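You operate a simulated robot arm through the tools that you are given. There is no shell and no other tool.

The job below is to be done with a simulated robot arm. You get a single attempt, and the scene is never put back.

JOB
Press the frosted glass disc into the empty black ring, with the grey rubber ring under it.
Fine: load on the sliding plate pulled out, push it in to press.

Only the result counts: the job must be done as asked and must still hold three seconds after the hand-in. Knocking over, shifting, dropping, spilling or breaking anything else fails it.

ROBOT AND FRAMES
A 6-joint arm with a four-finger gripper, fixed in place. Base frame: the origin is at the foot of the arm, x ahead of it, y to its left, z up; the work surface is at about z = 70. Readings come in cm, rad, newtons and seconds.
With the tool pointing down near the work surface it reaches from about 52 to 90 cm from the base axis. Its first joint turns from -2.897 to 2.897 rad. Payload 3.43 kg.
The tool frame sits at the grasp point between the pads (the TCP): z along the fingers, y along the line on which they close. The tips reach 3 cm beyond it. The gripper opens to 12 cm. The gripper's body begins 8.5 cm behind the TCP.
Orientation is that of the tool frame in the base frame, as a unit quaternion [x, y, z, w]. With the fingers straight down and closing along the base's y, the tool's x points along the base's -x, its y along +y and its z along -z.

CONTROLS
- The arm moves only by the tool play_rows. Its argument "series" is a list of rows, each a list of 7 numbers: the opening in per cent of the stroke, from 0 (shut) to 100 (fully open), then the shift along the tool's x, y, z in units of 150 mm (1.0 is 150 mm), then the turn, a rotation vector about the tool's x, y, z in units of 60 degrees (1.0 is 60 degrees). In form: [[hand, dx, dy, dz, wx, wy, wz], ...]. A call has 1 to 20 rows; each row is the pose to reach, as a shift and turn from the pose commanded when the call began, along the tool's axes at that moment. A call with a number of a shift or a turn outside -1 to 1 is refused whole. Rows are played at 5 a second. More than 5 cm and 0.15 rad between two rows, or a gripper value outside its range, and nothing of the call is played. Where a pose cannot be reached the arm comes as near as it can. A force on the tool above 70 N (or 10 N above the force at the start of the call, whichever is more), or a blocked arm, ends the call early, and 0.2 s more pass. Each finger halts on what it meets, pressing with about 35 N; the grip force reading is that of the motor and also rises with nothing between the fingers. The clock runs only during rows and for 0.2 s after the last one: add rows that repeat a pose to give the fingers time. It gives the time, the measured TCP pose, the force on the tool (base axes), the opening and the grip force at its end, in the units of the frame above (readings bear some noise), with the torque about the TCP (base axes, N m) and any sound that the robot's microphone picked up.
- Cameras (640 x 400 px; columns grow to the right, rows downward): "scene" is fixed at [5.12, 50.05, 144.05]; the picture's right is [-0.57, -0.82, 0.00], its down [-0.43, 0.30, -0.85] and it looks along [0.70, -0.49, -0.52] (base axes); focal length 316 px, centre (320, 200). "wrist" rides on the gripper at [7.1, -1.7, -12] in the tool frame; the picture's right is [0.23, 0.97, 0.00], its down [-0.81, 0.19, -0.55] and it looks along [-0.54, 0.13, 0.83] (tool axes); focal length 275 px, centre (320, 200). There is no depth. A picture from a camera that has moved, and an enlarged one, comes with that camera's place and axes in the base frame and with its lens.
- snapshot(camera): a new picture of that camera. It takes no simulated time.
- raise_lower(by): slides the trunk up (or, below 0, down) by that many cm; the arm rides with it, the base frame stays. It gives what a move gives, with no picture.
- zoom(camera, box): a new picture of the part [left, top, right, bottom] of that camera's present view, enlarged. It takes no simulated time.
- hand_in(): hands the job in; it is judged then, once.

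Nothing tells you positions but the pictures and the camera data. Unless the task says otherwise, let go and move clear before handing in.

The tools are called after "Call:" as a command line: name --pt "numbers of a row" for each row, then --argument value for the rest, lists and objects as JSON in quotes. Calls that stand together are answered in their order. play_rows: Moves the arm, as the interface text tells. Its arguments: {"type":"object","properties":{"series":{"type":"array","items":{"type":"array","items":{"type":"number"}}}},"required":["series"]} The other tools are called the same way: raise_lower (by) slides the trunk up or down; snapshot (camera) takes a picture; zoom (camera, box) takes an enlarged picture of a part of a camera's view; hand_in () hands the job in.

At the start:

```text
clock: 0.0
position: [53.2, 14.43, 118.07]
orientation: [0.002, 1.0, 0.001, 0.001]
force: [0.1, -0.9, -0.5]
ft_torque: [-0.01, 0.01, 0.0]
width: 11.99
grip_force: 0.0
trunk travel left (down, up): [-7.5, 46.5]
```

scene: 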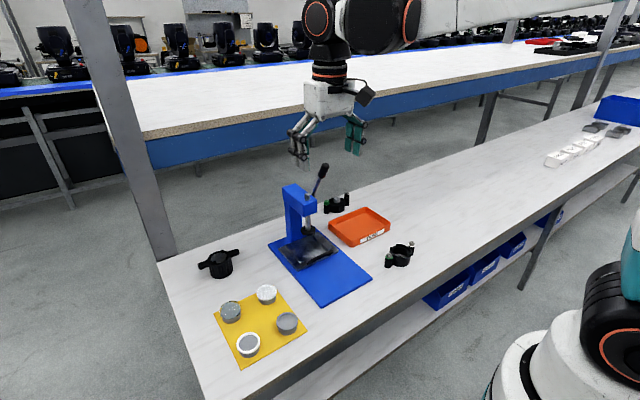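
wrist: 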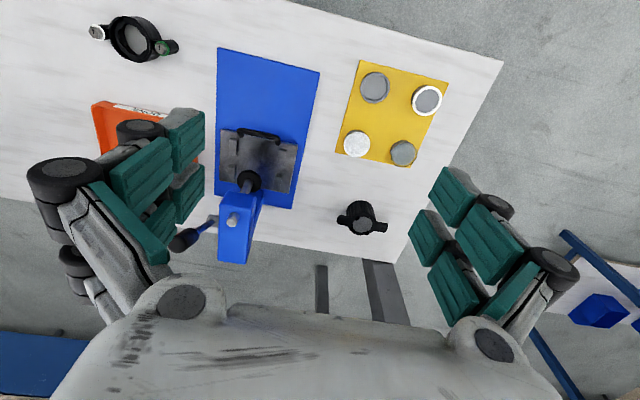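

I see a bench with a blue arbor press on a blue mat, a yellow mat with four round pieces, three black clamp-like rings and an orange tray. I'll look closer at each before moving.

Call:
zoom --camera "scene" --box '[200, 270, 320, 370]'

Call:
zoom --camera "scene" --box '[260, 150, 420, 310]'

Call:
zoom --camera "scene" --box '[190, 230, 270, 290]'

Call:
zoom --camera "wrist" --box '[320, 40, 480, 180]'

Call:
zoom --camera "wrist" --box '[180, 40, 340, 270]'

Call:
zoom --camera "wrist" --box '[60, 0, 220, 120]'

Call:
zoom --camera "wrist" --box '[320, 180, 400, 250]'

Call:
zoom --camera "scene" --box '[310, 180, 430, 280]'

```text
4.00 times, centred on (260, 320) of scene
camera zoom: at [5.12, 50.05, 144.05], right [-0.57, -0.82, 0.0], down [-0.43, 0.3, -0.85], along [0.7, -0.49, -0.52], focal length 1264 px, centre (560, -280)
```

zoom: 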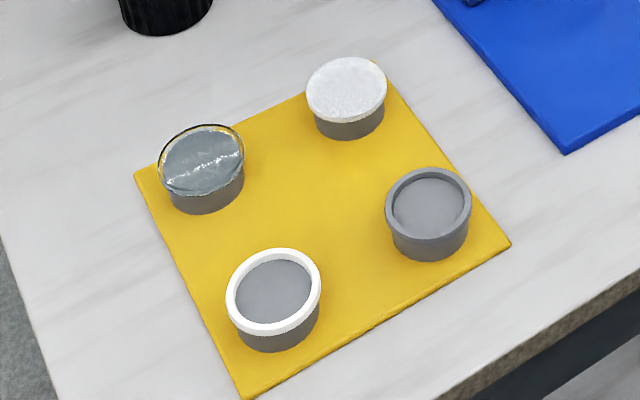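

```text
2.50 times, centred on (340, 230) of scene
camera zoom: at [5.12, 50.05, 144.05], right [-0.57, -0.82, 0.0], down [-0.43, 0.3, -0.85], along [0.7, -0.49, -0.52], focal length 790 px, centre (270, 125)
```

zoom: 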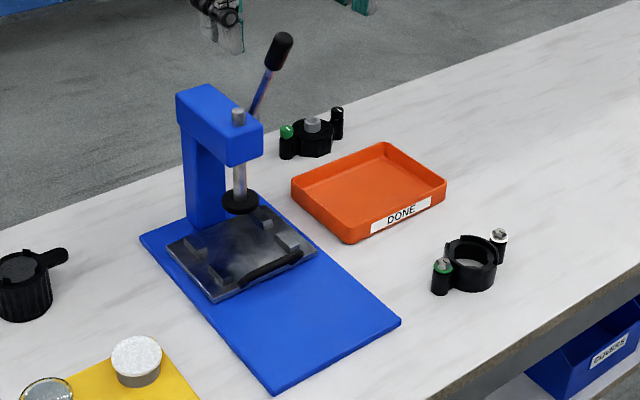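

```text
6.67 times, centred on (230, 260) of scene
camera zoom: at [5.12, 50.05, 144.05], right [-0.57, -0.82, 0.0], down [-0.43, 0.3, -0.85], along [0.7, -0.49, -0.52], focal length 2106 px, centre (920, -200)
```

zoom: 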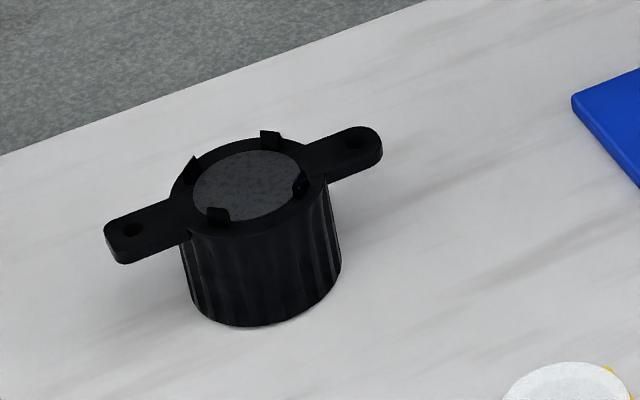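

```text
2.86 times, centred on (400, 110) of wrist
camera zoom: at [45.96, 12.9, 130.2], right [-0.22, 0.97, 0.0], down [0.81, 0.19, 0.55], along [0.54, 0.12, -0.83], focal length 786 px, centre (91, 457)
```

zoom: 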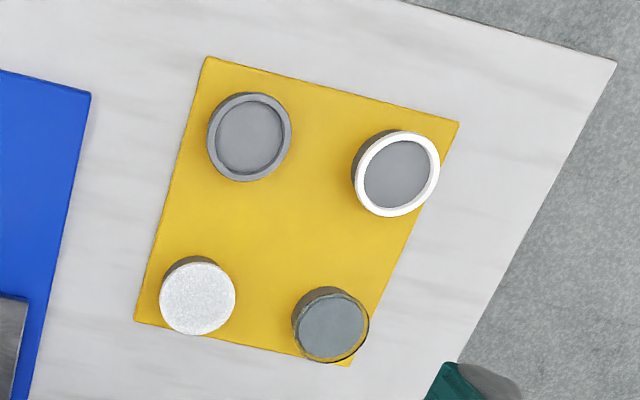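

```text
1.74 times, centred on (260, 155) of wrist
camera zoom: at [45.96, 12.9, 130.2], right [-0.22, 0.97, 0.0], down [0.81, 0.19, 0.55], along [0.54, 0.12, -0.83], focal length 479 px, centre (424, 278)
```

zoom: 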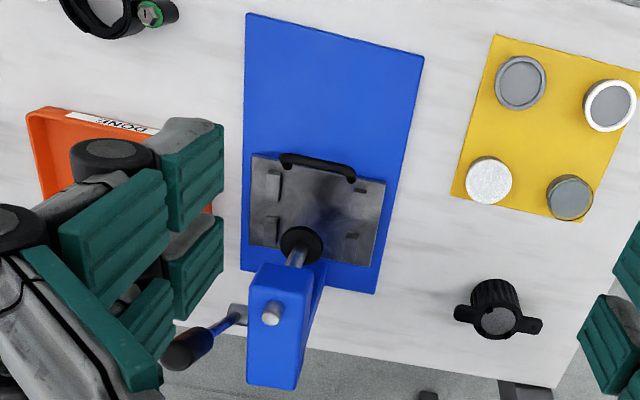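

```text
3.33 times, centred on (140, 60) of wrist
camera zoom: at [45.96, 12.9, 130.2], right [-0.22, 0.97, 0.0], down [0.81, 0.19, 0.55], along [0.54, 0.12, -0.83], focal length 918 px, centre (920, 667)
```

zoom: 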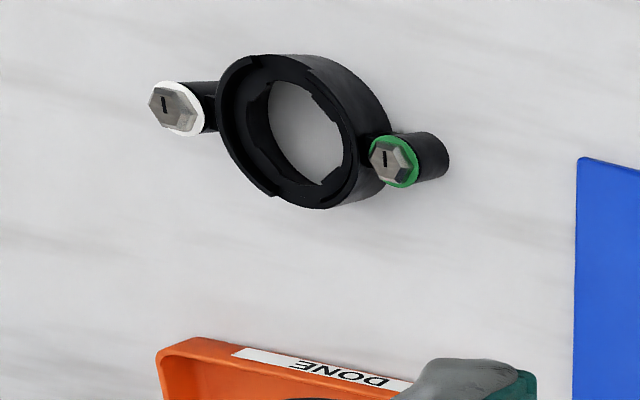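

```text
5.71 times, centred on (360, 215) of wrist
camera zoom: at [45.96, 12.9, 130.2], right [-0.22, 0.97, 0.0], down [0.81, 0.19, 0.55], along [0.54, 0.12, -0.83], focal length 1573 px, centre (91, 114)
```

zoom: 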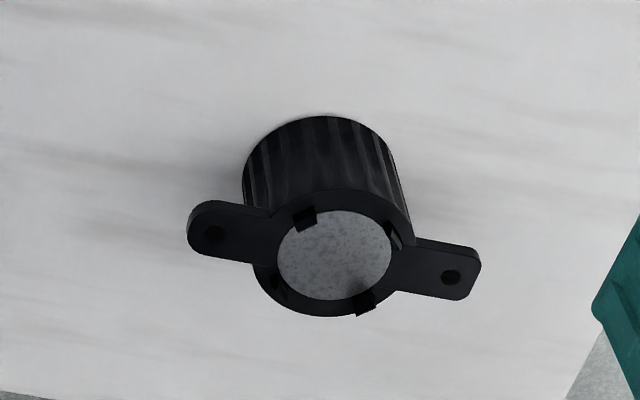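

```text
4.00 times, centred on (370, 230) of scene
camera zoom: at [5.12, 50.05, 144.05], right [-0.57, -0.82, 0.0], down [-0.43, 0.3, -0.85], along [0.7, -0.49, -0.52], focal length 1264 px, centre (120, 80)
```

zoom: 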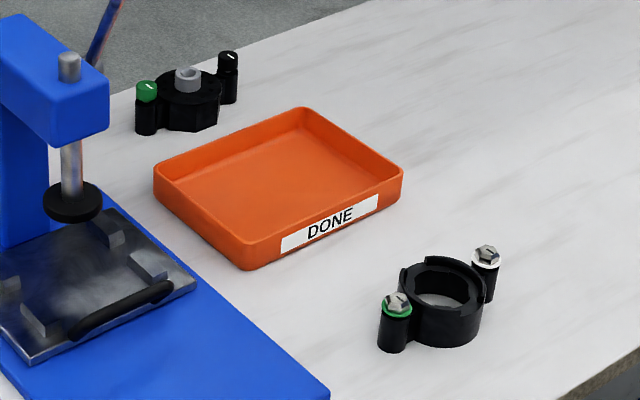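

The empty ring (the one with bolted ears) is near (57,-19), the frosted disc near (66.5,26), the grey ring near (54.6,26), and the press ram near (77,4.6) with its lever above. I'll lower the wrist camera for a closer look at the yellow mat first.

Call:
play_rows --pt "100 0.03 0.16 0.2 0 0 0" --pt "100 0.06 0.32 0.4 0 0 0" --pt "100 0.09 0.48 0.6 0 0 0" --pt "100 0.12 0.64 0.8 0 0 0" --pt "100 0.15 0.8 1.0 0 0 0" --pt "100 0.15 0.93 1.0 0 0 0"

Call:
snapshot --camera "wrist"

```text
clock: 1.4
position: [51.62, 28.08, 103.02]
orientation: [0.008, 1.0, 0.0, 0.0]
force: [0.7, -0.1, 0.4]
ft_torque: [-0.01, -0.01, 0.04]
width: 12.01
grip_force: 0.1
trunk travel left (down, up): [-7.5, 46.5]
```

```text
taken
camera wrist: at [44.32, 26.53, 115.1], right [-0.22, 0.98, 0.0], down [0.81, 0.18, 0.55], along [0.54, 0.12, -0.83], focal length 275 px, centre (320, 200)
```

wrist: 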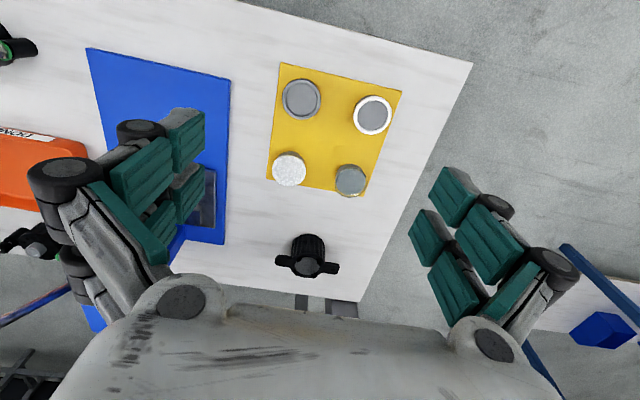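

The yellow mat is in view below. I'll drop further for a close look at the four parts on their posts.

Call:
play_rows --pt "100 0.0 0.02 0.2 0 0 0" --pt "100 0.0 0.02 0.4 0 0 0" --pt "100 0.0 0.02 0.6 0 0 0" --pt "100 0.0 0.02 0.8 0 0 0" --pt "100 0.0 0.02 0.95 0 0 0" --pt "100 0 0.02 0.95 0 0 0"

Call:
snapshot --camera "wrist"

Call:
zoom --camera "wrist" --box '[240, 0, 440, 125]'

Call:
zoom --camera "wrist" --box '[220, 80, 420, 205]'

```text
clock: 2.8
position: [51.01, 28.91, 88.95]
orientation: [0.002, 1.0, 0.0, 0.0]
force: [-0.4, -0.1, 0.2]
ft_torque: [-0.02, 0.01, 0.0]
width: 12.01
grip_force: 0.0
trunk travel left (down, up): [-7.5, 46.5]
```

```text
taken
camera wrist: at [43.77, 27.29, 100.97], right [-0.22, 0.97, 0.0], down [0.81, 0.19, 0.55], along [0.54, 0.12, -0.83], focal length 275 px, centre (320, 200)
```

wrist: 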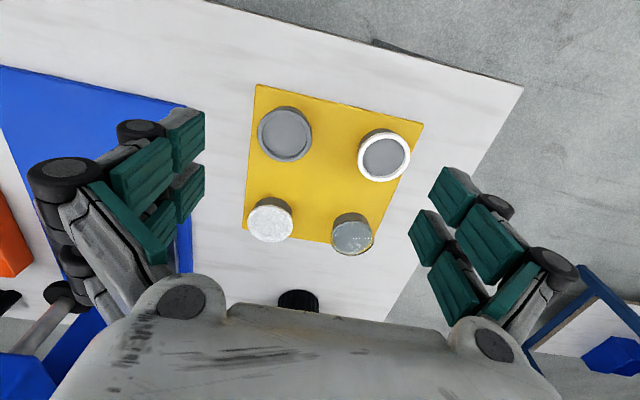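

```text
3.20 times, centred on (340, 62) of wrist
camera zoom: at [43.77, 27.29, 100.97], right [-0.22, 0.97, 0.0], down [0.81, 0.19, 0.55], along [0.54, 0.12, -0.83], focal length 881 px, centre (256, 640)
```

zoom: 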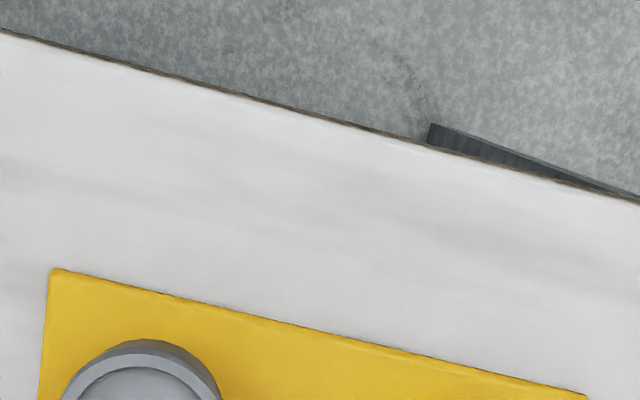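

```text
3.20 times, centred on (320, 142) of wrist
camera zoom: at [43.77, 27.29, 100.97], right [-0.22, 0.97, 0.0], down [0.81, 0.19, 0.55], along [0.54, 0.12, -0.83], focal length 881 px, centre (320, 384)
```

zoom: 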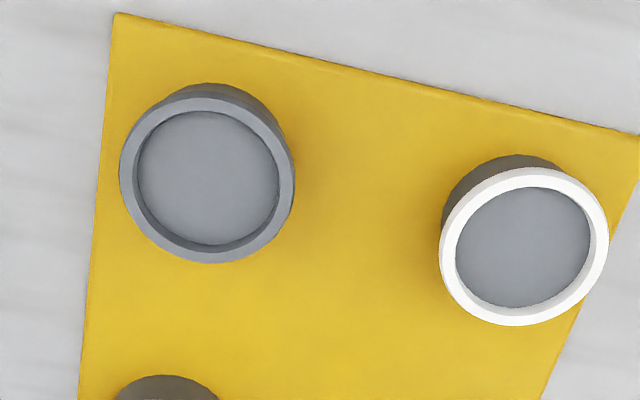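

The four parts sit on low grey posts. I'll zoom in strongly on the frosted disc, grey ring, press plate and rings to judge heights.

Call:
zoom --camera "scene" --box '[250, 275, 282, 310]'

Call:
zoom --camera "scene" --box '[270, 305, 302, 340]'

Call:
zoom --camera "scene" --box '[265, 215, 350, 275]'

Call:
zoom --camera "scene" --box '[380, 235, 420, 272]'

Call:
zoom --camera "scene" --box '[320, 188, 360, 218]'

Call:
zoom --camera "scene" --box '[275, 155, 345, 245]'

```text
11.43 times, centred on (266, 292) of scene
camera zoom: at [5.12, 50.05, 144.05], right [-0.57, -0.82, 0.0], down [-0.43, 0.3, -0.85], along [0.7, -0.49, -0.52], focal length 3610 px, centre (937, -857)
```

zoom: 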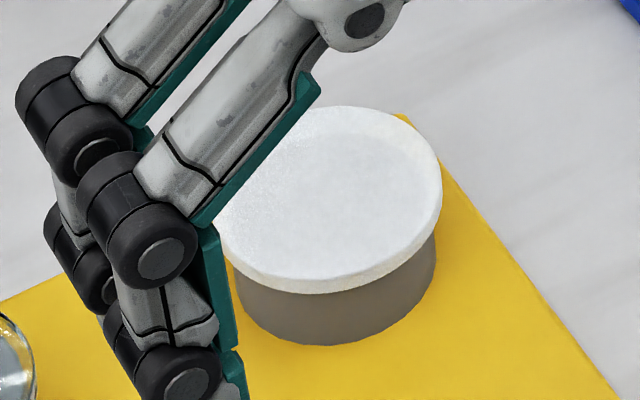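

```text
11.43 times, centred on (286, 322) of scene
camera zoom: at [5.12, 50.05, 144.05], right [-0.57, -0.82, 0.0], down [-0.43, 0.3, -0.85], along [0.7, -0.49, -0.52], focal length 3610 px, centre (709, -1200)
```

zoom: 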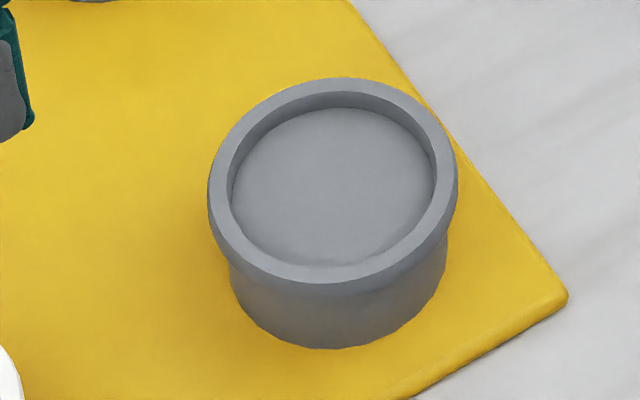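

```text
6.67 times, centred on (308, 245) of scene
camera zoom: at [5.12, 50.05, 144.05], right [-0.57, -0.82, 0.0], down [-0.43, 0.3, -0.85], along [0.7, -0.49, -0.52], focal length 2106 px, centre (403, -100)
```

zoom: 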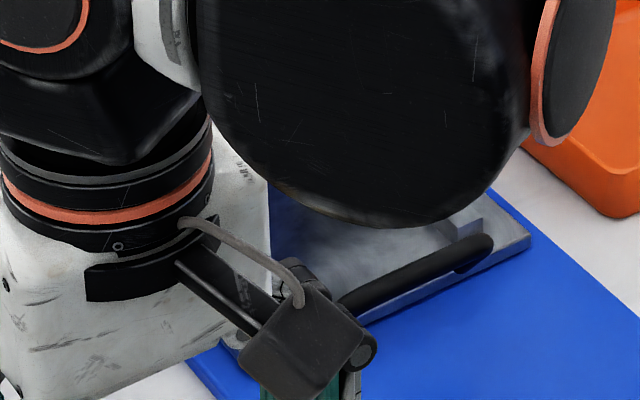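

```text
10.81 times, centred on (400, 254) of scene
camera zoom: at [5.12, 50.05, 144.05], right [-0.57, -0.82, 0.0], down [-0.43, 0.3, -0.85], along [0.7, -0.49, -0.52], focal length 3415 px, centre (-545, -378)
```

zoom: 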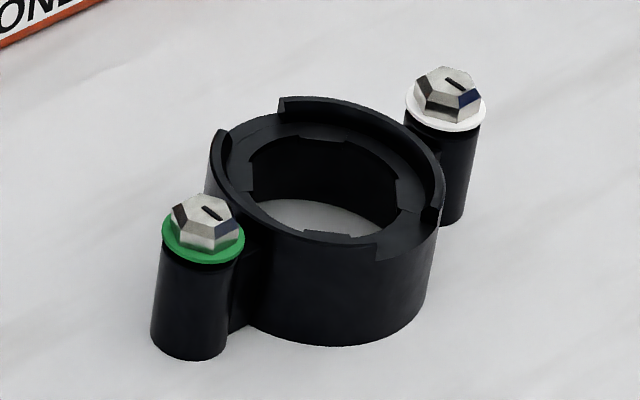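

```text
13.33 times, centred on (340, 203) of scene
camera zoom: at [5.12, 50.05, 144.05], right [-0.57, -0.82, 0.0], down [-0.43, 0.3, -0.85], along [0.7, -0.49, -0.52], focal length 4212 px, centre (53, 160)
```

zoom: 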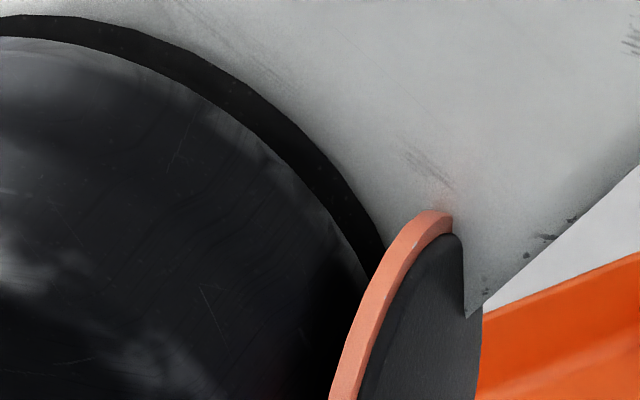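

```text
4.44 times, centred on (310, 200) of scene
camera zoom: at [5.12, 50.05, 144.05], right [-0.57, -0.82, 0.0], down [-0.43, 0.3, -0.85], along [0.7, -0.49, -0.52], focal length 1404 px, centre (364, 200)
```

zoom: 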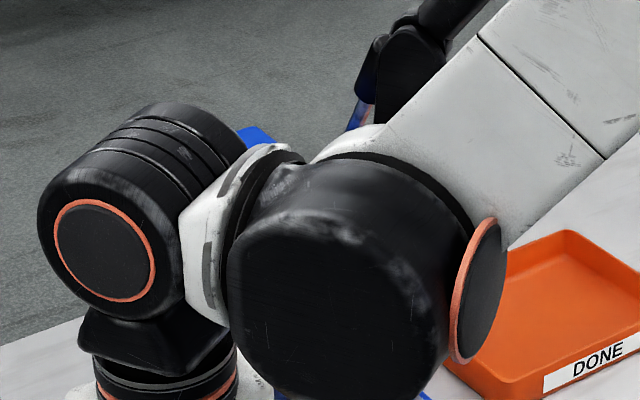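

I can see the ring has a ledge inside and two bolted ears, which probably fit the lugs on the press plate. Next I'll move in front of the press, keeping clear of the lever, and look at the plate.

Call:
play_rows --pt "100 0.0 -0.15 -0.15 0 0 0" --pt "100 -0.05 -0.35 -0.3 0 0 0" --pt "100 -0.1 -0.55 -0.45 0 0 0" --pt "100 -0.15 -0.8 -0.55 0 0 0" --pt "100 -0.2 -1.0 -0.55 0 0 0" --pt "100 -0.2 -1.0 -0.55 0 0 0"

Call:
play_rows --pt "100 -0.05 -0.25 0 0 0 0" --pt "100 -0.1 -0.5 0 0 0 0" --pt "100 -0.13 -0.73 0 0 0 0" --pt "100 -0.13 -0.73 0 0 0 0"

Call:
snapshot --camera "wrist"

```text
clock: 4.2
position: [53.97, 13.59, 97.02]
orientation: [0.003, 1.0, 0.001, -0.001]
force: [1.2, -0.4, -0.6]
ft_torque: [0.04, 0.01, -0.03]
width: 12.0
grip_force: 0.0
trunk travel left (down, up): [-7.5, 46.5]
```

```text
clock: 5.2
position: [55.96, 2.68, 97.21]
orientation: [0.004, 1.0, 0.0, 0.0]
force: [-0.3, -0.6, -0.2]
ft_torque: [0.02, -0.01, 0.01]
width: 12.0
grip_force: 0.0
trunk travel left (down, up): [-7.5, 46.5]
```

```text
taken
camera wrist: at [48.61, 1.11, 109.3], right [-0.23, 0.97, 0.0], down [0.81, 0.19, 0.55], along [0.54, 0.12, -0.83], focal length 275 px, centre (320, 200)
```

wrist: 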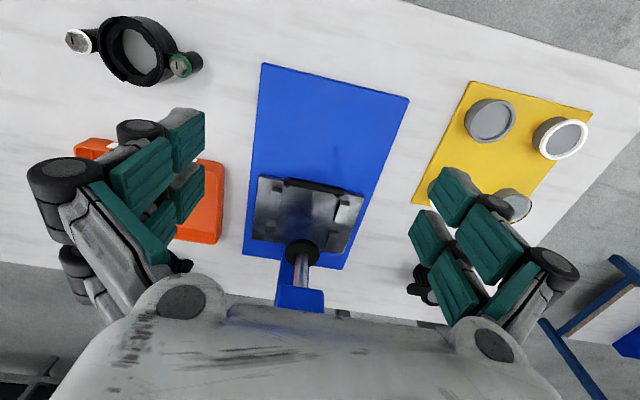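

The plate and the ring are now both in view. I'll zoom into each.

Call:
zoom --camera "wrist" --box '[240, 160, 380, 260]'

Call:
zoom --camera "wrist" --box '[60, 5, 210, 95]'

Call:
zoom --camera "wrist" --box '[240, 230, 360, 320]'

Call:
zoom --camera "scene" --box '[260, 150, 420, 310]'

Call:
snapshot --camera "scene"

```text
4.00 times, centred on (310, 210) of wrist
camera zoom: at [48.61, 1.11, 109.3], right [-0.23, 0.97, 0.0], down [0.81, 0.19, 0.55], along [0.54, 0.12, -0.83], focal length 1101 px, centre (360, 160)
```

zoom: 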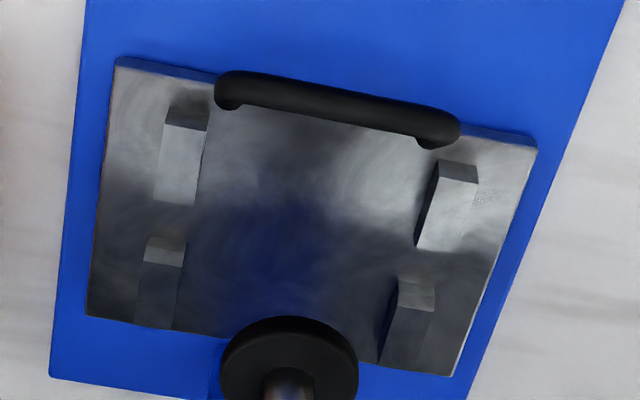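

```text
4.27 times, centred on (135, 50) of wrist
camera zoom: at [48.61, 1.11, 109.3], right [-0.23, 0.97, 0.0], down [0.81, 0.19, 0.55], along [0.54, 0.12, -0.83], focal length 1174 px, centre (1109, 840)
```

zoom: 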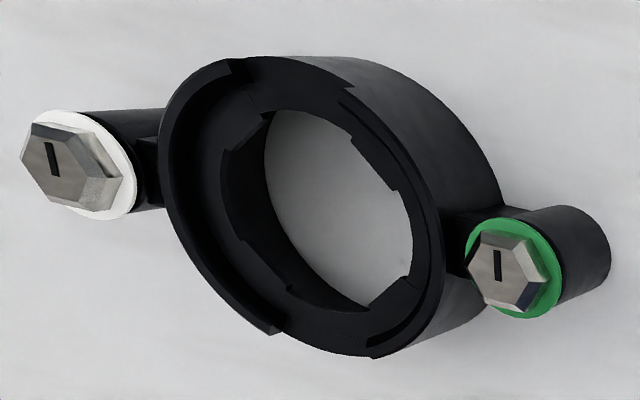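

```text
4.44 times, centred on (300, 275) of wrist
camera zoom: at [48.61, 1.11, 109.3], right [-0.23, 0.97, 0.0], down [0.81, 0.19, 0.55], along [0.54, 0.12, -0.83], focal length 1224 px, centre (409, -133)
```

zoom: 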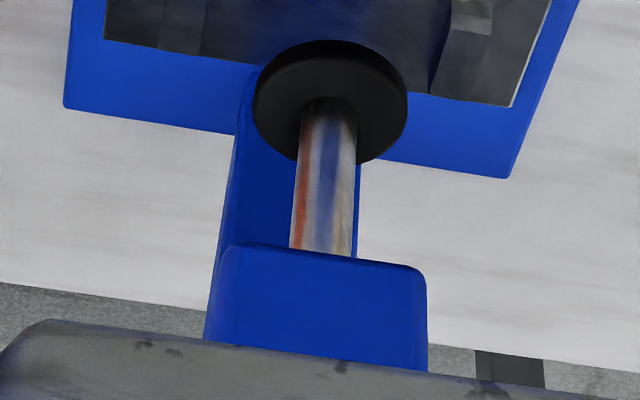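

```text
2.50 times, centred on (340, 230) of scene
camera zoom: at [5.12, 50.05, 144.05], right [-0.57, -0.82, 0.0], down [-0.43, 0.3, -0.85], along [0.7, -0.49, -0.52], focal length 790 px, centre (270, 125)
```

zoom: 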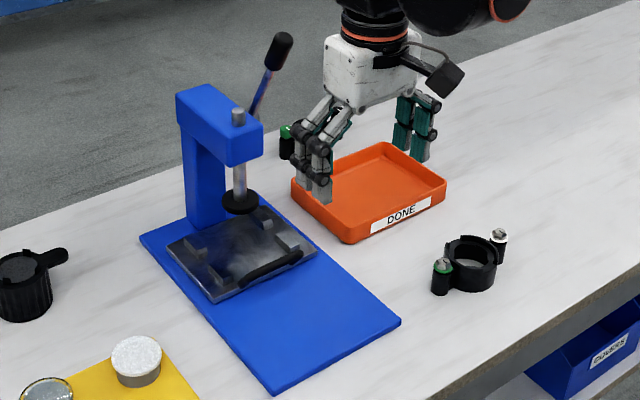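

```text
taken
```

scene: 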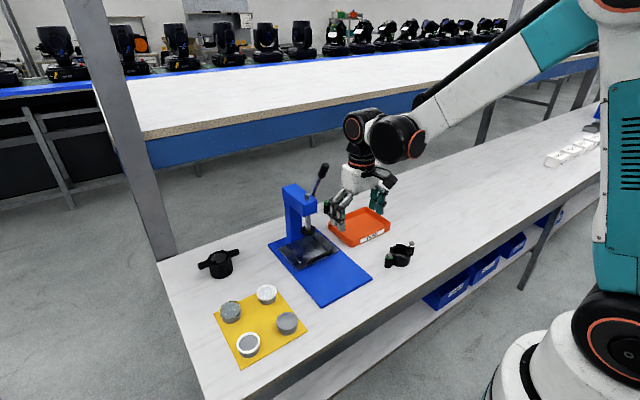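

The plate is pushed in under the ram with its four lugs centred near (77,5.4), and the bolted ring's ears already lie along y. I'll zoom on the handle, lever and ring from the scene camera to fix their heights.

Call:
zoom --camera "scene" --box '[295, 215, 345, 275]'

Call:
zoom --camera "scene" --box '[265, 225, 345, 275]'

Call:
zoom --camera "scene" --box '[280, 155, 340, 245]'

Call:
zoom --camera "scene" --box '[245, 275, 305, 345]'

Call:
zoom --camera "wrist" --box '[255, 170, 375, 210]'

```text
6.67 times, centred on (320, 245) of scene
camera zoom: at [5.12, 50.05, 144.05], right [-0.57, -0.82, 0.0], down [-0.43, 0.3, -0.85], along [0.7, -0.49, -0.52], focal length 2106 px, centre (320, -100)
```

zoom: 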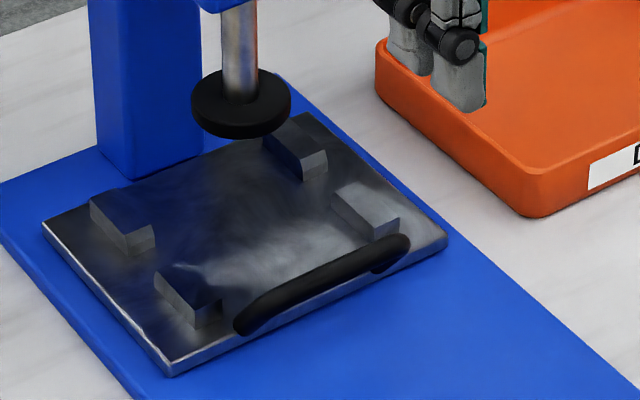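

```text
8.00 times, centred on (305, 250) of scene
camera zoom: at [5.12, 50.05, 144.05], right [-0.57, -0.82, 0.0], down [-0.43, 0.3, -0.85], along [0.7, -0.49, -0.52], focal length 2527 px, centre (440, -200)
```

zoom: 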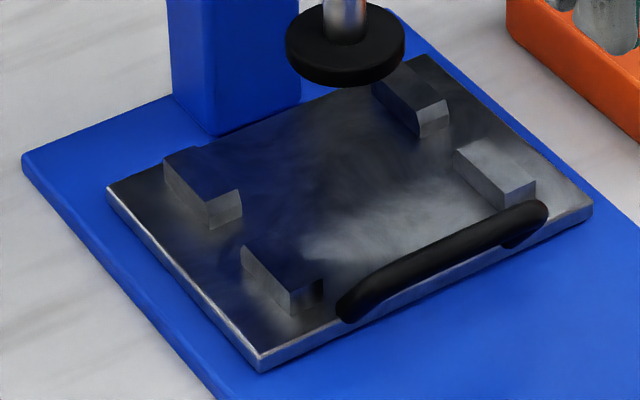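

```text
4.44 times, centred on (310, 200) of scene
camera zoom: at [5.12, 50.05, 144.05], right [-0.57, -0.82, 0.0], down [-0.43, 0.3, -0.85], along [0.7, -0.49, -0.52], focal length 1404 px, centre (364, 200)
```

zoom: 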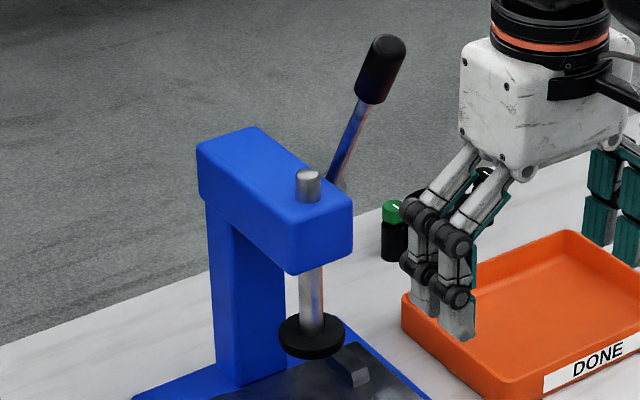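

```text
5.71 times, centred on (275, 310) of scene
camera zoom: at [5.12, 50.05, 144.05], right [-0.57, -0.82, 0.0], down [-0.43, 0.3, -0.85], along [0.7, -0.49, -0.52], focal length 1805 px, centre (577, -429)
```

zoom: 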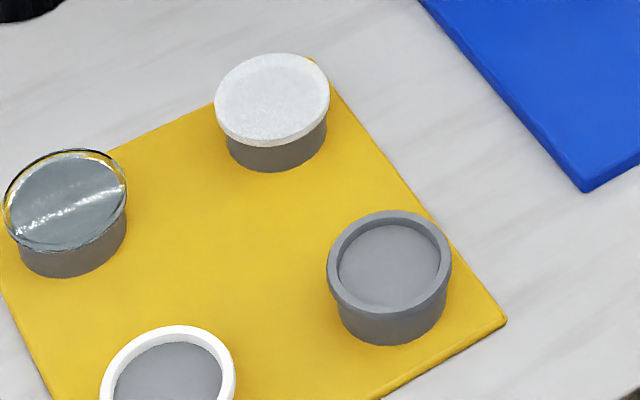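

```text
5.33 times, centred on (315, 190) of wrist
camera zoom: at [48.61, 1.11, 109.3], right [-0.23, 0.97, 0.0], down [0.81, 0.19, 0.55], along [0.54, 0.12, -0.83], focal length 1468 px, centre (347, 253)
```

zoom: 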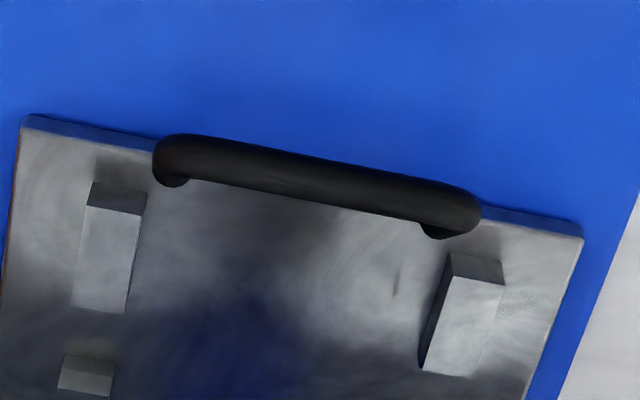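

The plate top is about z=73, with a bridge handle at x≈68.7, z≈75.5. The black ring has lip notches facing ±x that should suit the fingers, so I'll take a better look at it from above.

Call:
play_rows --pt "100 0.06 -0.2 0.04 0 0 0" --pt "100 0.12 -0.4 0.08 0 0 0" --pt "100 0.2 -0.6 0.12 0 0 0" --pt "100 0.27 -0.8 0.16 0 0 0" --pt "100 0.33 -1.0 0.2 0 0 0" --pt "100 0.33 -1.0 0.2 0 0 0"

Call:
play_rows --pt "100 0.0 -0.2 0.1 0 0 0" --pt "100 0.0 -0.33 0.2 0 0 0" --pt "100 0.0 -0.33 0.2 0 0 0"

Call:
snapshot --camera "wrist"

```text
clock: 6.6
position: [50.85, -11.87, 94.13]
orientation: [0.003, 1.0, 0.001, 0.0]
force: [0.3, 0.2, 0.1]
ft_torque: [0.03, 0.01, 0.01]
width: 12.0
grip_force: 0.0
trunk travel left (down, up): [-7.5, 46.5]
```

```text
clock: 7.4
position: [50.85, -17.13, 91.13]
orientation: [0.002, 1.0, 0.0, 0.0]
force: [0.1, -0.7, 0.3]
ft_torque: [-0.01, 0.01, 0.02]
width: 12.03
grip_force: 0.1
trunk travel left (down, up): [-7.5, 46.5]
```

```text
taken
camera wrist: at [43.51, -18.66, 103.24], right [-0.22, 0.97, 0.0], down [0.81, 0.19, 0.55], along [0.54, 0.12, -0.83], focal length 275 px, centre (320, 200)
```

wrist: 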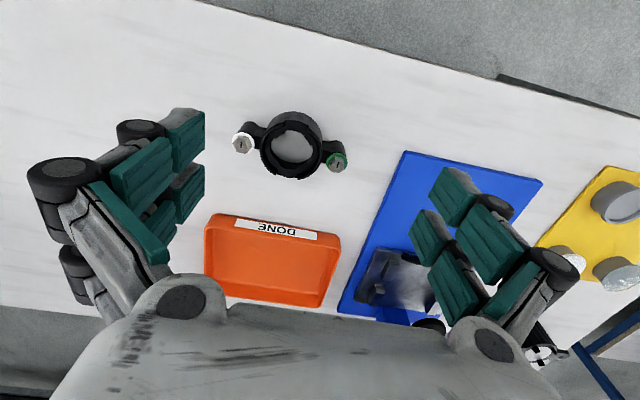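

Call:
zoom --camera "wrist" --box '[225, 100, 355, 185]'

Call:
zoom --camera "scene" --box '[380, 235, 420, 272]'

Call:
zoom --camera "scene" --box '[318, 185, 358, 218]'

```text
4.71 times, centred on (290, 142) of wrist
camera zoom: at [43.51, -18.66, 103.24], right [-0.22, 0.97, 0.0], down [0.81, 0.19, 0.55], along [0.54, 0.12, -0.83], focal length 1295 px, centre (461, 471)
```

zoom: 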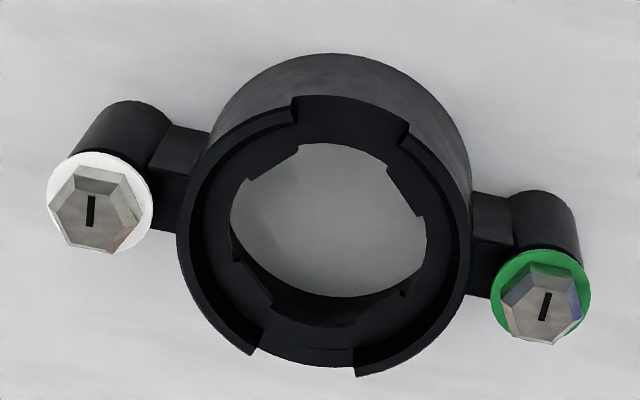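

```text
10.81 times, centred on (400, 254) of scene
camera zoom: at [5.12, 50.05, 144.05], right [-0.57, -0.82, 0.0], down [-0.43, 0.3, -0.85], along [0.7, -0.49, -0.52], focal length 3415 px, centre (-545, -378)
```

zoom: 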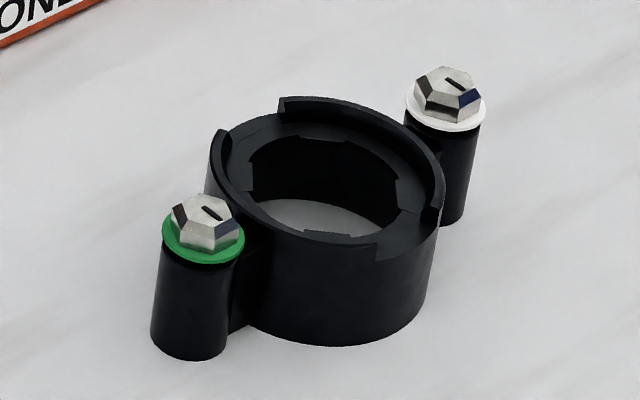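

```text
12.12 times, centred on (338, 202) of scene
camera zoom: at [5.12, 50.05, 144.05], right [-0.57, -0.82, 0.0], down [-0.43, 0.3, -0.85], along [0.7, -0.49, -0.52], focal length 3829 px, centre (102, 182)
```

zoom: 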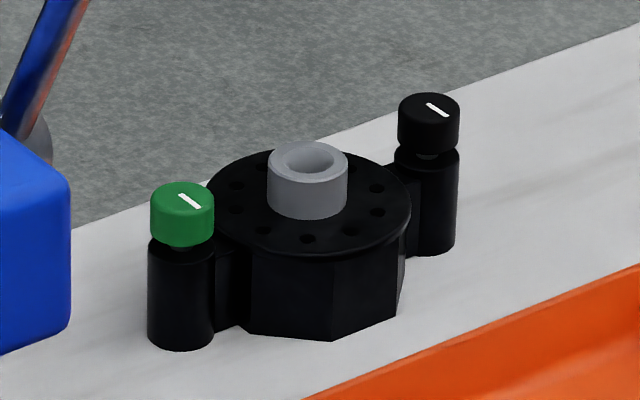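

The black ring is centred near (56.4,-19.0), with ears along y and notches along ±x; its ledge is at z≈74. First I'll pull the plate out, closing the fingers and tilting the hand back so that it stays clear of the lever.

Call:
play_rows --pt "60 -0.06 0.2 -0.1 0 0 0" --pt "20 -0.12 0.4 -0.15 0 0 0" --pt "0 -0.2 0.6 -0.2 0 0 0" --pt "0 -0.27 0.8 -0.2 0 0 0" --pt "0 -0.34 1.0 -0.2 0 0 0" --pt "0 -0.34 1.0 -0.2 0 0 0"

Call:
play_rows --pt "0 -0.05 0.16 0.0 0 -0.12 0" --pt "0 -0.1 0.32 0.0 0 -0.24 0" --pt "0 -0.2 0.49 0.0 0 -0.36 0" --pt "0 -0.3 0.49 0.0 0 -0.5 0" --pt "0 -0.4 0.49 0.0 0 -0.5 0" --pt "0 -0.4 0.49 0.0 0 -0.5 0"

Call:
snapshot --camera "scene"

Call:
snapshot --camera "wrist"

```text
clock: 8.8
position: [56.12, -2.14, 94.2]
orientation: [0.002, 1.0, 0.0, 0.001]
force: [-0.2, 0.1, -0.1]
ft_torque: [-0.01, -0.02, -0.01]
width: 0.0
grip_force: 33.1
trunk travel left (down, up): [-7.5, 46.5]
```

```text
clock: 10.2
position: [62.14, 5.3, 94.03]
orientation: [0.002, 0.966, -0.001, 0.259]
force: [0.6, 0.1, -0.2]
ft_torque: [-0.03, 0.04, -0.02]
width: 0.0
grip_force: 32.9
trunk travel left (down, up): [-7.5, 46.5]
```

```text
taken
```

scene: 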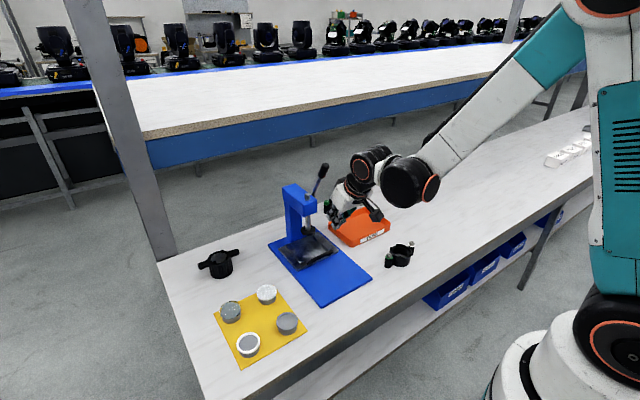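

```text
taken
camera wrist: at [49.65, 3.6, 101.04], right [-0.19, 0.97, -0.12], down [0.43, 0.19, 0.88], along [0.88, 0.12, -0.45], focal length 275 px, centre (320, 200)
```

wrist: 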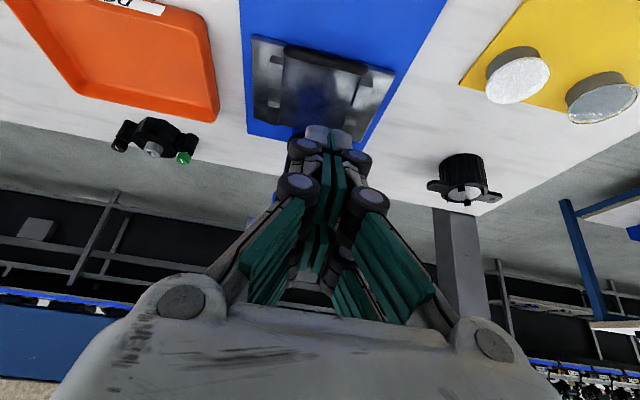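

The hand is tilted 30° back and in front of the press. I'll check the handle from this angle before hooking it.

Call:
zoom --camera "wrist" --box '[240, 25, 410, 135]'

Call:
zoom --camera "scene" --box '[265, 180, 385, 275]'

```text
3.64 times, centred on (325, 80) of wrist
camera zoom: at [49.65, 3.6, 101.04], right [-0.19, 0.97, -0.12], down [0.43, 0.19, 0.88], along [0.88, 0.12, -0.45], focal length 1001 px, centre (302, 636)
```

zoom: 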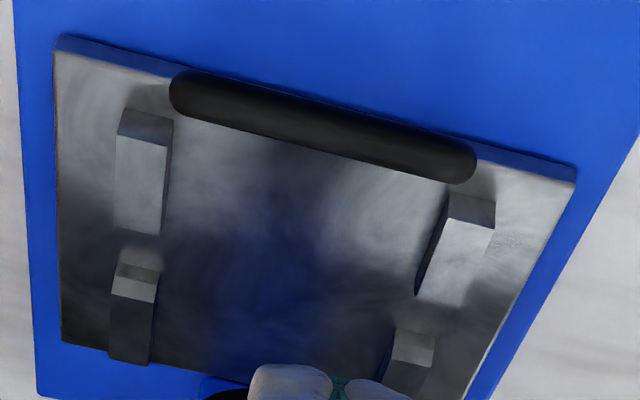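

```text
4.21 times, centred on (325, 228) of scene
camera zoom: at [5.12, 50.05, 144.05], right [-0.57, -0.82, 0.0], down [-0.43, 0.3, -0.85], along [0.7, -0.49, -0.52], focal length 1330 px, centre (299, 84)
```

zoom: 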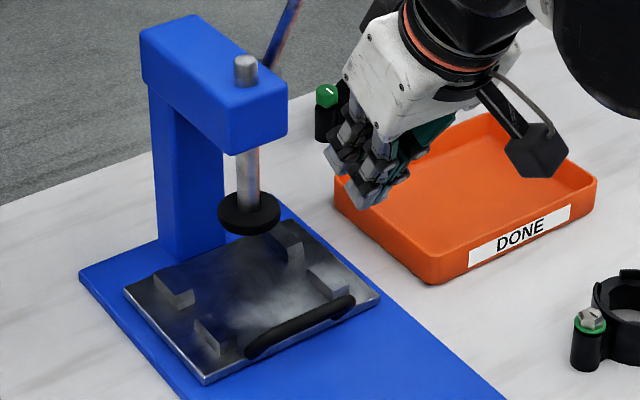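

The bar is at about (68.6, 5.0, 75.5) with free space behind it. I'll bring the closed fingertips down to just above and in front of it and check again.

Call:
play_rows --pt "0 0.013 -0.01 0.193 0 0 0" --pt "0 0.027 -0.01 0.386 0 0 0" --pt "0 0.04 -0.01 0.579 0 0 0" --pt "0 0.053 -0.01 0.772 0 0 0" --pt "0 0.067 -0.01 0.964 0 0 0" --pt "0 0.067 -0.01 0.964 0 0 0"

Call:
zoom --camera "scene" --box '[275, 200, 375, 275]'

Call:
snapshot --camera "wrist"

```text
clock: 11.6
position: [68.33, 4.83, 81.03]
orientation: [0.003, 0.966, 0.0, 0.259]
force: [0.9, -0.1, -0.2]
ft_torque: [0.03, 0.01, -0.02]
width: 0.0
grip_force: 33.2
trunk travel left (down, up): [-7.5, 46.5]
```

```text
5.33 times, centred on (325, 238) of scene
camera zoom: at [5.12, 50.05, 144.05], right [-0.57, -0.82, 0.0], down [-0.43, 0.3, -0.85], along [0.7, -0.49, -0.52], focal length 1685 px, centre (293, 0)
```

zoom: 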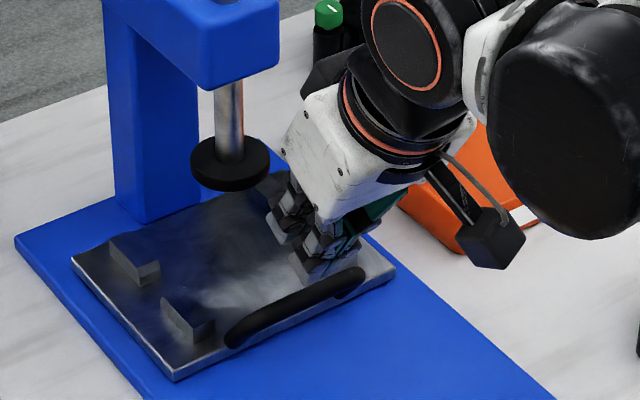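

```text
taken
camera wrist: at [55.9, 3.3, 87.86], right [-0.19, 0.97, -0.12], down [0.43, 0.19, 0.88], along [0.88, 0.12, -0.45], focal length 275 px, centre (320, 200)
```

wrist: 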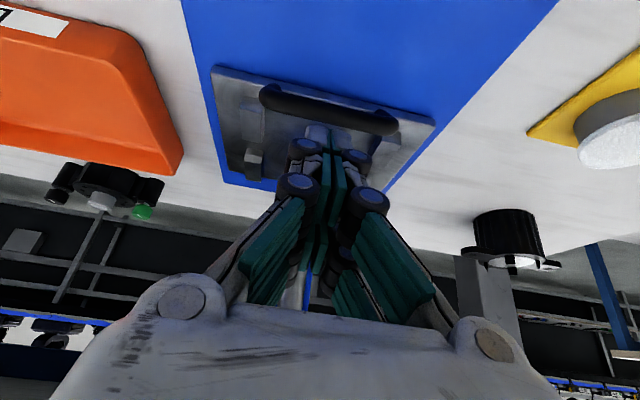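

The tips are just above the bar. Now I'll go over it, drop behind it, and check before pulling.

Call:
play_rows --pt "0 -0.072 0.01 0.042 0 0 0" --pt "0 -0.144 0.01 0.083 0 0 0" --pt "0 -0.1 0.01 0.16 0 0 0" --pt "0 -0.06 0.01 0.235 0 0 0" --pt "0 -0.014 0.01 0.309 0 0 0" --pt "0 -0.014 0.01 0.309 0 0 0"

Call:
zoom --camera "scene" --box '[275, 200, 375, 275]'

Call:
zoom --camera "wrist" --box '[200, 60, 440, 210]'

```text
clock: 13.0
position: [70.99, 5.11, 76.99]
orientation: [0.002, 0.966, 0.0, 0.259]
force: [2.1, 0.1, 1.8]
ft_torque: [0.01, -0.02, -0.02]
width: 0.62
grip_force: 33.9
trunk travel left (down, up): [-7.5, 46.5]
```

```text
5.33 times, centred on (325, 238) of scene
camera zoom: at [5.12, 50.05, 144.05], right [-0.57, -0.82, 0.0], down [-0.43, 0.3, -0.85], along [0.7, -0.49, -0.52], focal length 1685 px, centre (293, 0)
```

zoom: 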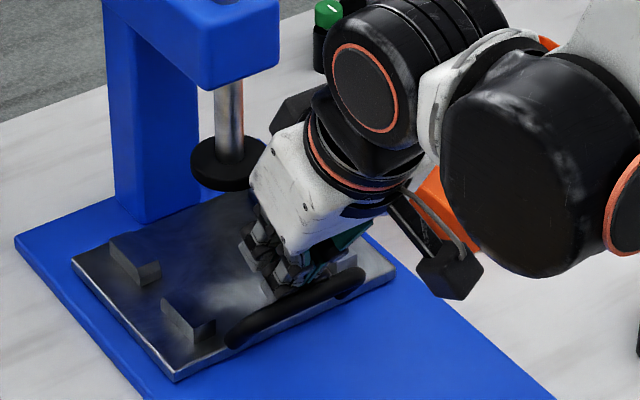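

```text
2.67 times, centred on (320, 135) of wrist
camera zoom: at [58.54, 3.6, 84.02], right [-0.19, 0.97, -0.12], down [0.43, 0.19, 0.88], along [0.88, 0.12, -0.45], focal length 734 px, centre (320, 373)
```

zoom: 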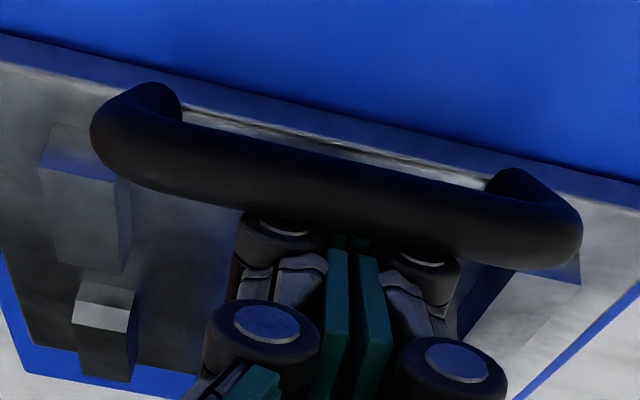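

The tips are behind the bar. I'll start a gentle pull of 3 cm towards the robot and see whether the plate follows.

Call:
play_rows --pt "0 0.029 0 -0.0167 0 0 0" --pt "0 0.058 0 -0.0333 0 0 0" --pt "0 0.0866 0 -0.05 0 0 0" --pt "0 0.1155 0 -0.0667 0 0 0" --pt "0 0.144 0 -0.0833 0 0 0" --pt "0 0.173 0 -0.1 0 0 0" --pt "0 0.173 0 -0.1 0 0 0"

Call:
zoom --camera "scene" --box '[275, 200, 375, 275]'

Call:
zoom --camera "wrist" --box '[200, 60, 440, 210]'

```text
clock: 14.6
position: [67.92, 5.02, 77.09]
orientation: [0.003, 0.966, 0.0, 0.259]
force: [0.3, -0.7, 1.7]
ft_torque: [0.0, 0.0, 0.0]
width: 0.01
grip_force: 33.0
trunk travel left (down, up): [-7.5, 46.5]
```

```text
5.33 times, centred on (325, 238) of scene
camera zoom: at [5.12, 50.05, 144.05], right [-0.57, -0.82, 0.0], down [-0.43, 0.3, -0.85], along [0.7, -0.49, -0.52], focal length 1685 px, centre (293, 0)
```

zoom: 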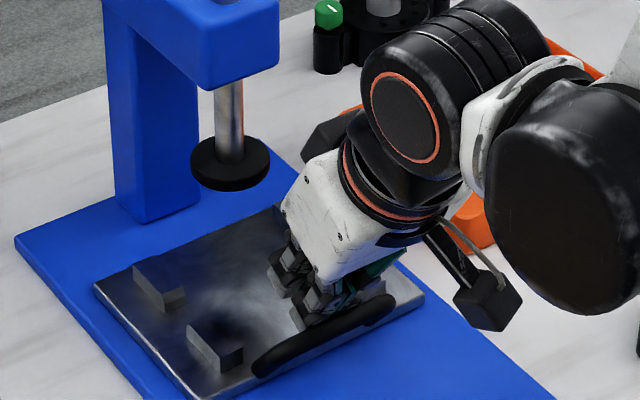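

```text
2.67 times, centred on (320, 135) of wrist
camera zoom: at [55.52, 3.53, 84.03], right [-0.19, 0.97, -0.12], down [0.43, 0.19, 0.88], along [0.88, 0.12, -0.45], focal length 734 px, centre (320, 373)
```

zoom: 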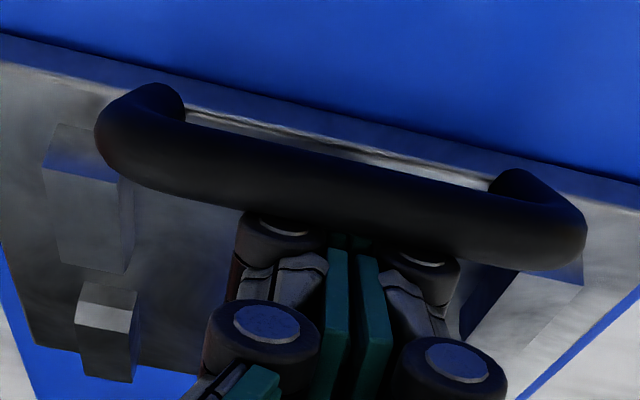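

The plate follows with little force. I'll keep pulling slowly another 9 cm.

Call:
play_rows --pt "0 0.0577 0 -0.0333 0 0 0" --pt "0 0.1155 0 -0.0667 0 0 0" --pt "0 0.173 0 -0.1 0 0 0" --pt "0 0.231 0 -0.1333 0 0 0" --pt "0 0.2887 0 -0.1667 0 0 0" --pt "0 0.3464 0 -0.2 0 0 0" --pt "0 0.404 0 -0.2333 0 0 0" --pt "0 0.462 0 -0.2667 0 0 0" --pt "0 0.52 0 -0.3 0 0 0" --pt "0 0.52 0 -0.3 0 0 0"

Call:
snapshot --camera "scene"

Call:
snapshot --camera "wrist"

```text
clock: 16.8
position: [62.19, 5.5, 80.51]
orientation: [0.002, 0.966, 0.0, 0.259]
force: [-0.7, -0.7, 0.5]
ft_torque: [-0.03, 0.01, -0.04]
width: 0.0
grip_force: 33.9
out of reach, approached as far as the arm can: row 3, 4, 5, 6, 7, 8, 9, 10
trunk travel left (down, up): [-7.5, 46.5]
```

```text
taken
```

scene: 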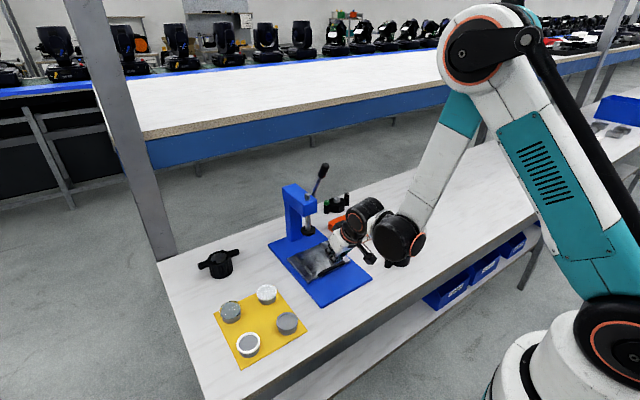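

```text
taken
camera wrist: at [49.9, 3.92, 87.49], right [-0.19, 0.97, -0.12], down [0.43, 0.19, 0.88], along [0.88, 0.12, -0.45], focal length 275 px, centre (320, 200)
```

wrist: 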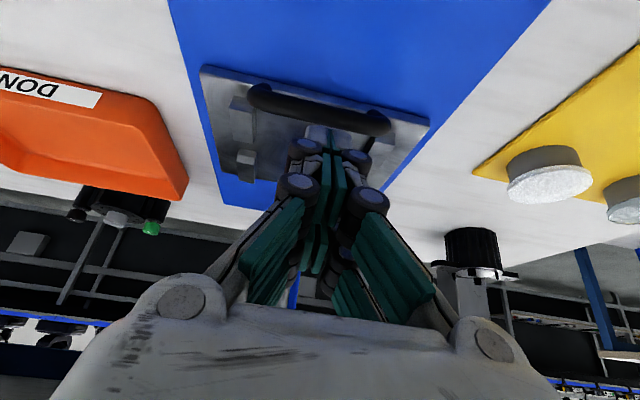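

The plate has come out about 6.5 cm, and then the tilted arm ran out of near reach and lifted off. I'll reduce the tilt to 15° and hook the bar again.

Call:
play_rows --pt "0 -0.103 -0.015 -0.0177 0 0.12 0" --pt "0 -0.166 -0.027 0.019 0 0.25 0" --pt "0 -0.166 -0.027 0.019 0 0.25 0"

Call:
zoom --camera "scene" --box '[265, 170, 385, 290]'

Call:
snapshot --camera "wrist"

```text
clock: 17.6
position: [64.66, 5.04, 81.66]
orientation: [0.003, 0.992, 0.0, 0.129]
force: [0.0, -0.3, -1.2]
ft_torque: [-0.02, 0.0, 0.03]
width: 0.0
grip_force: 33.4
trunk travel left (down, up): [-7.5, 46.5]
```

```text
3.33 times, centred on (325, 230) of scene
camera zoom: at [5.12, 50.05, 144.05], right [-0.57, -0.82, 0.0], down [-0.43, 0.3, -0.85], along [0.7, -0.49, -0.52], focal length 1053 px, centre (303, 100)
```

zoom: 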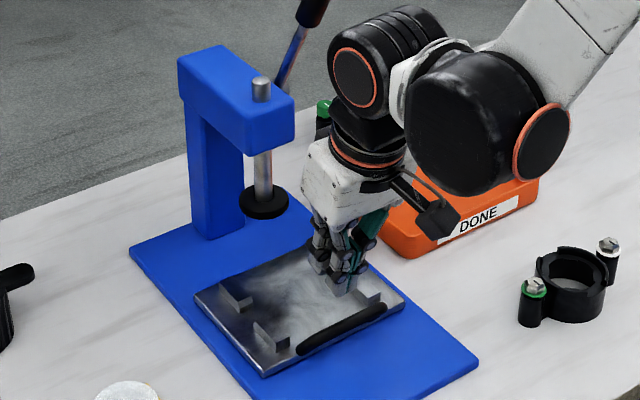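

```text
taken
camera wrist: at [54.49, 3.49, 91.48], right [-0.22, 0.97, -0.06], down [0.64, 0.19, 0.74], along [0.74, 0.12, -0.67], focal length 275 px, centre (320, 200)
```

wrist: 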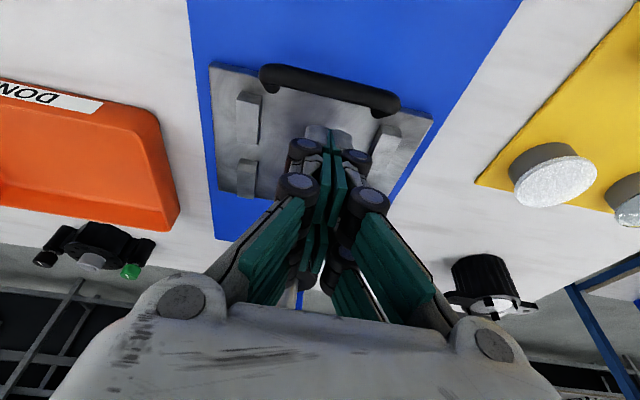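

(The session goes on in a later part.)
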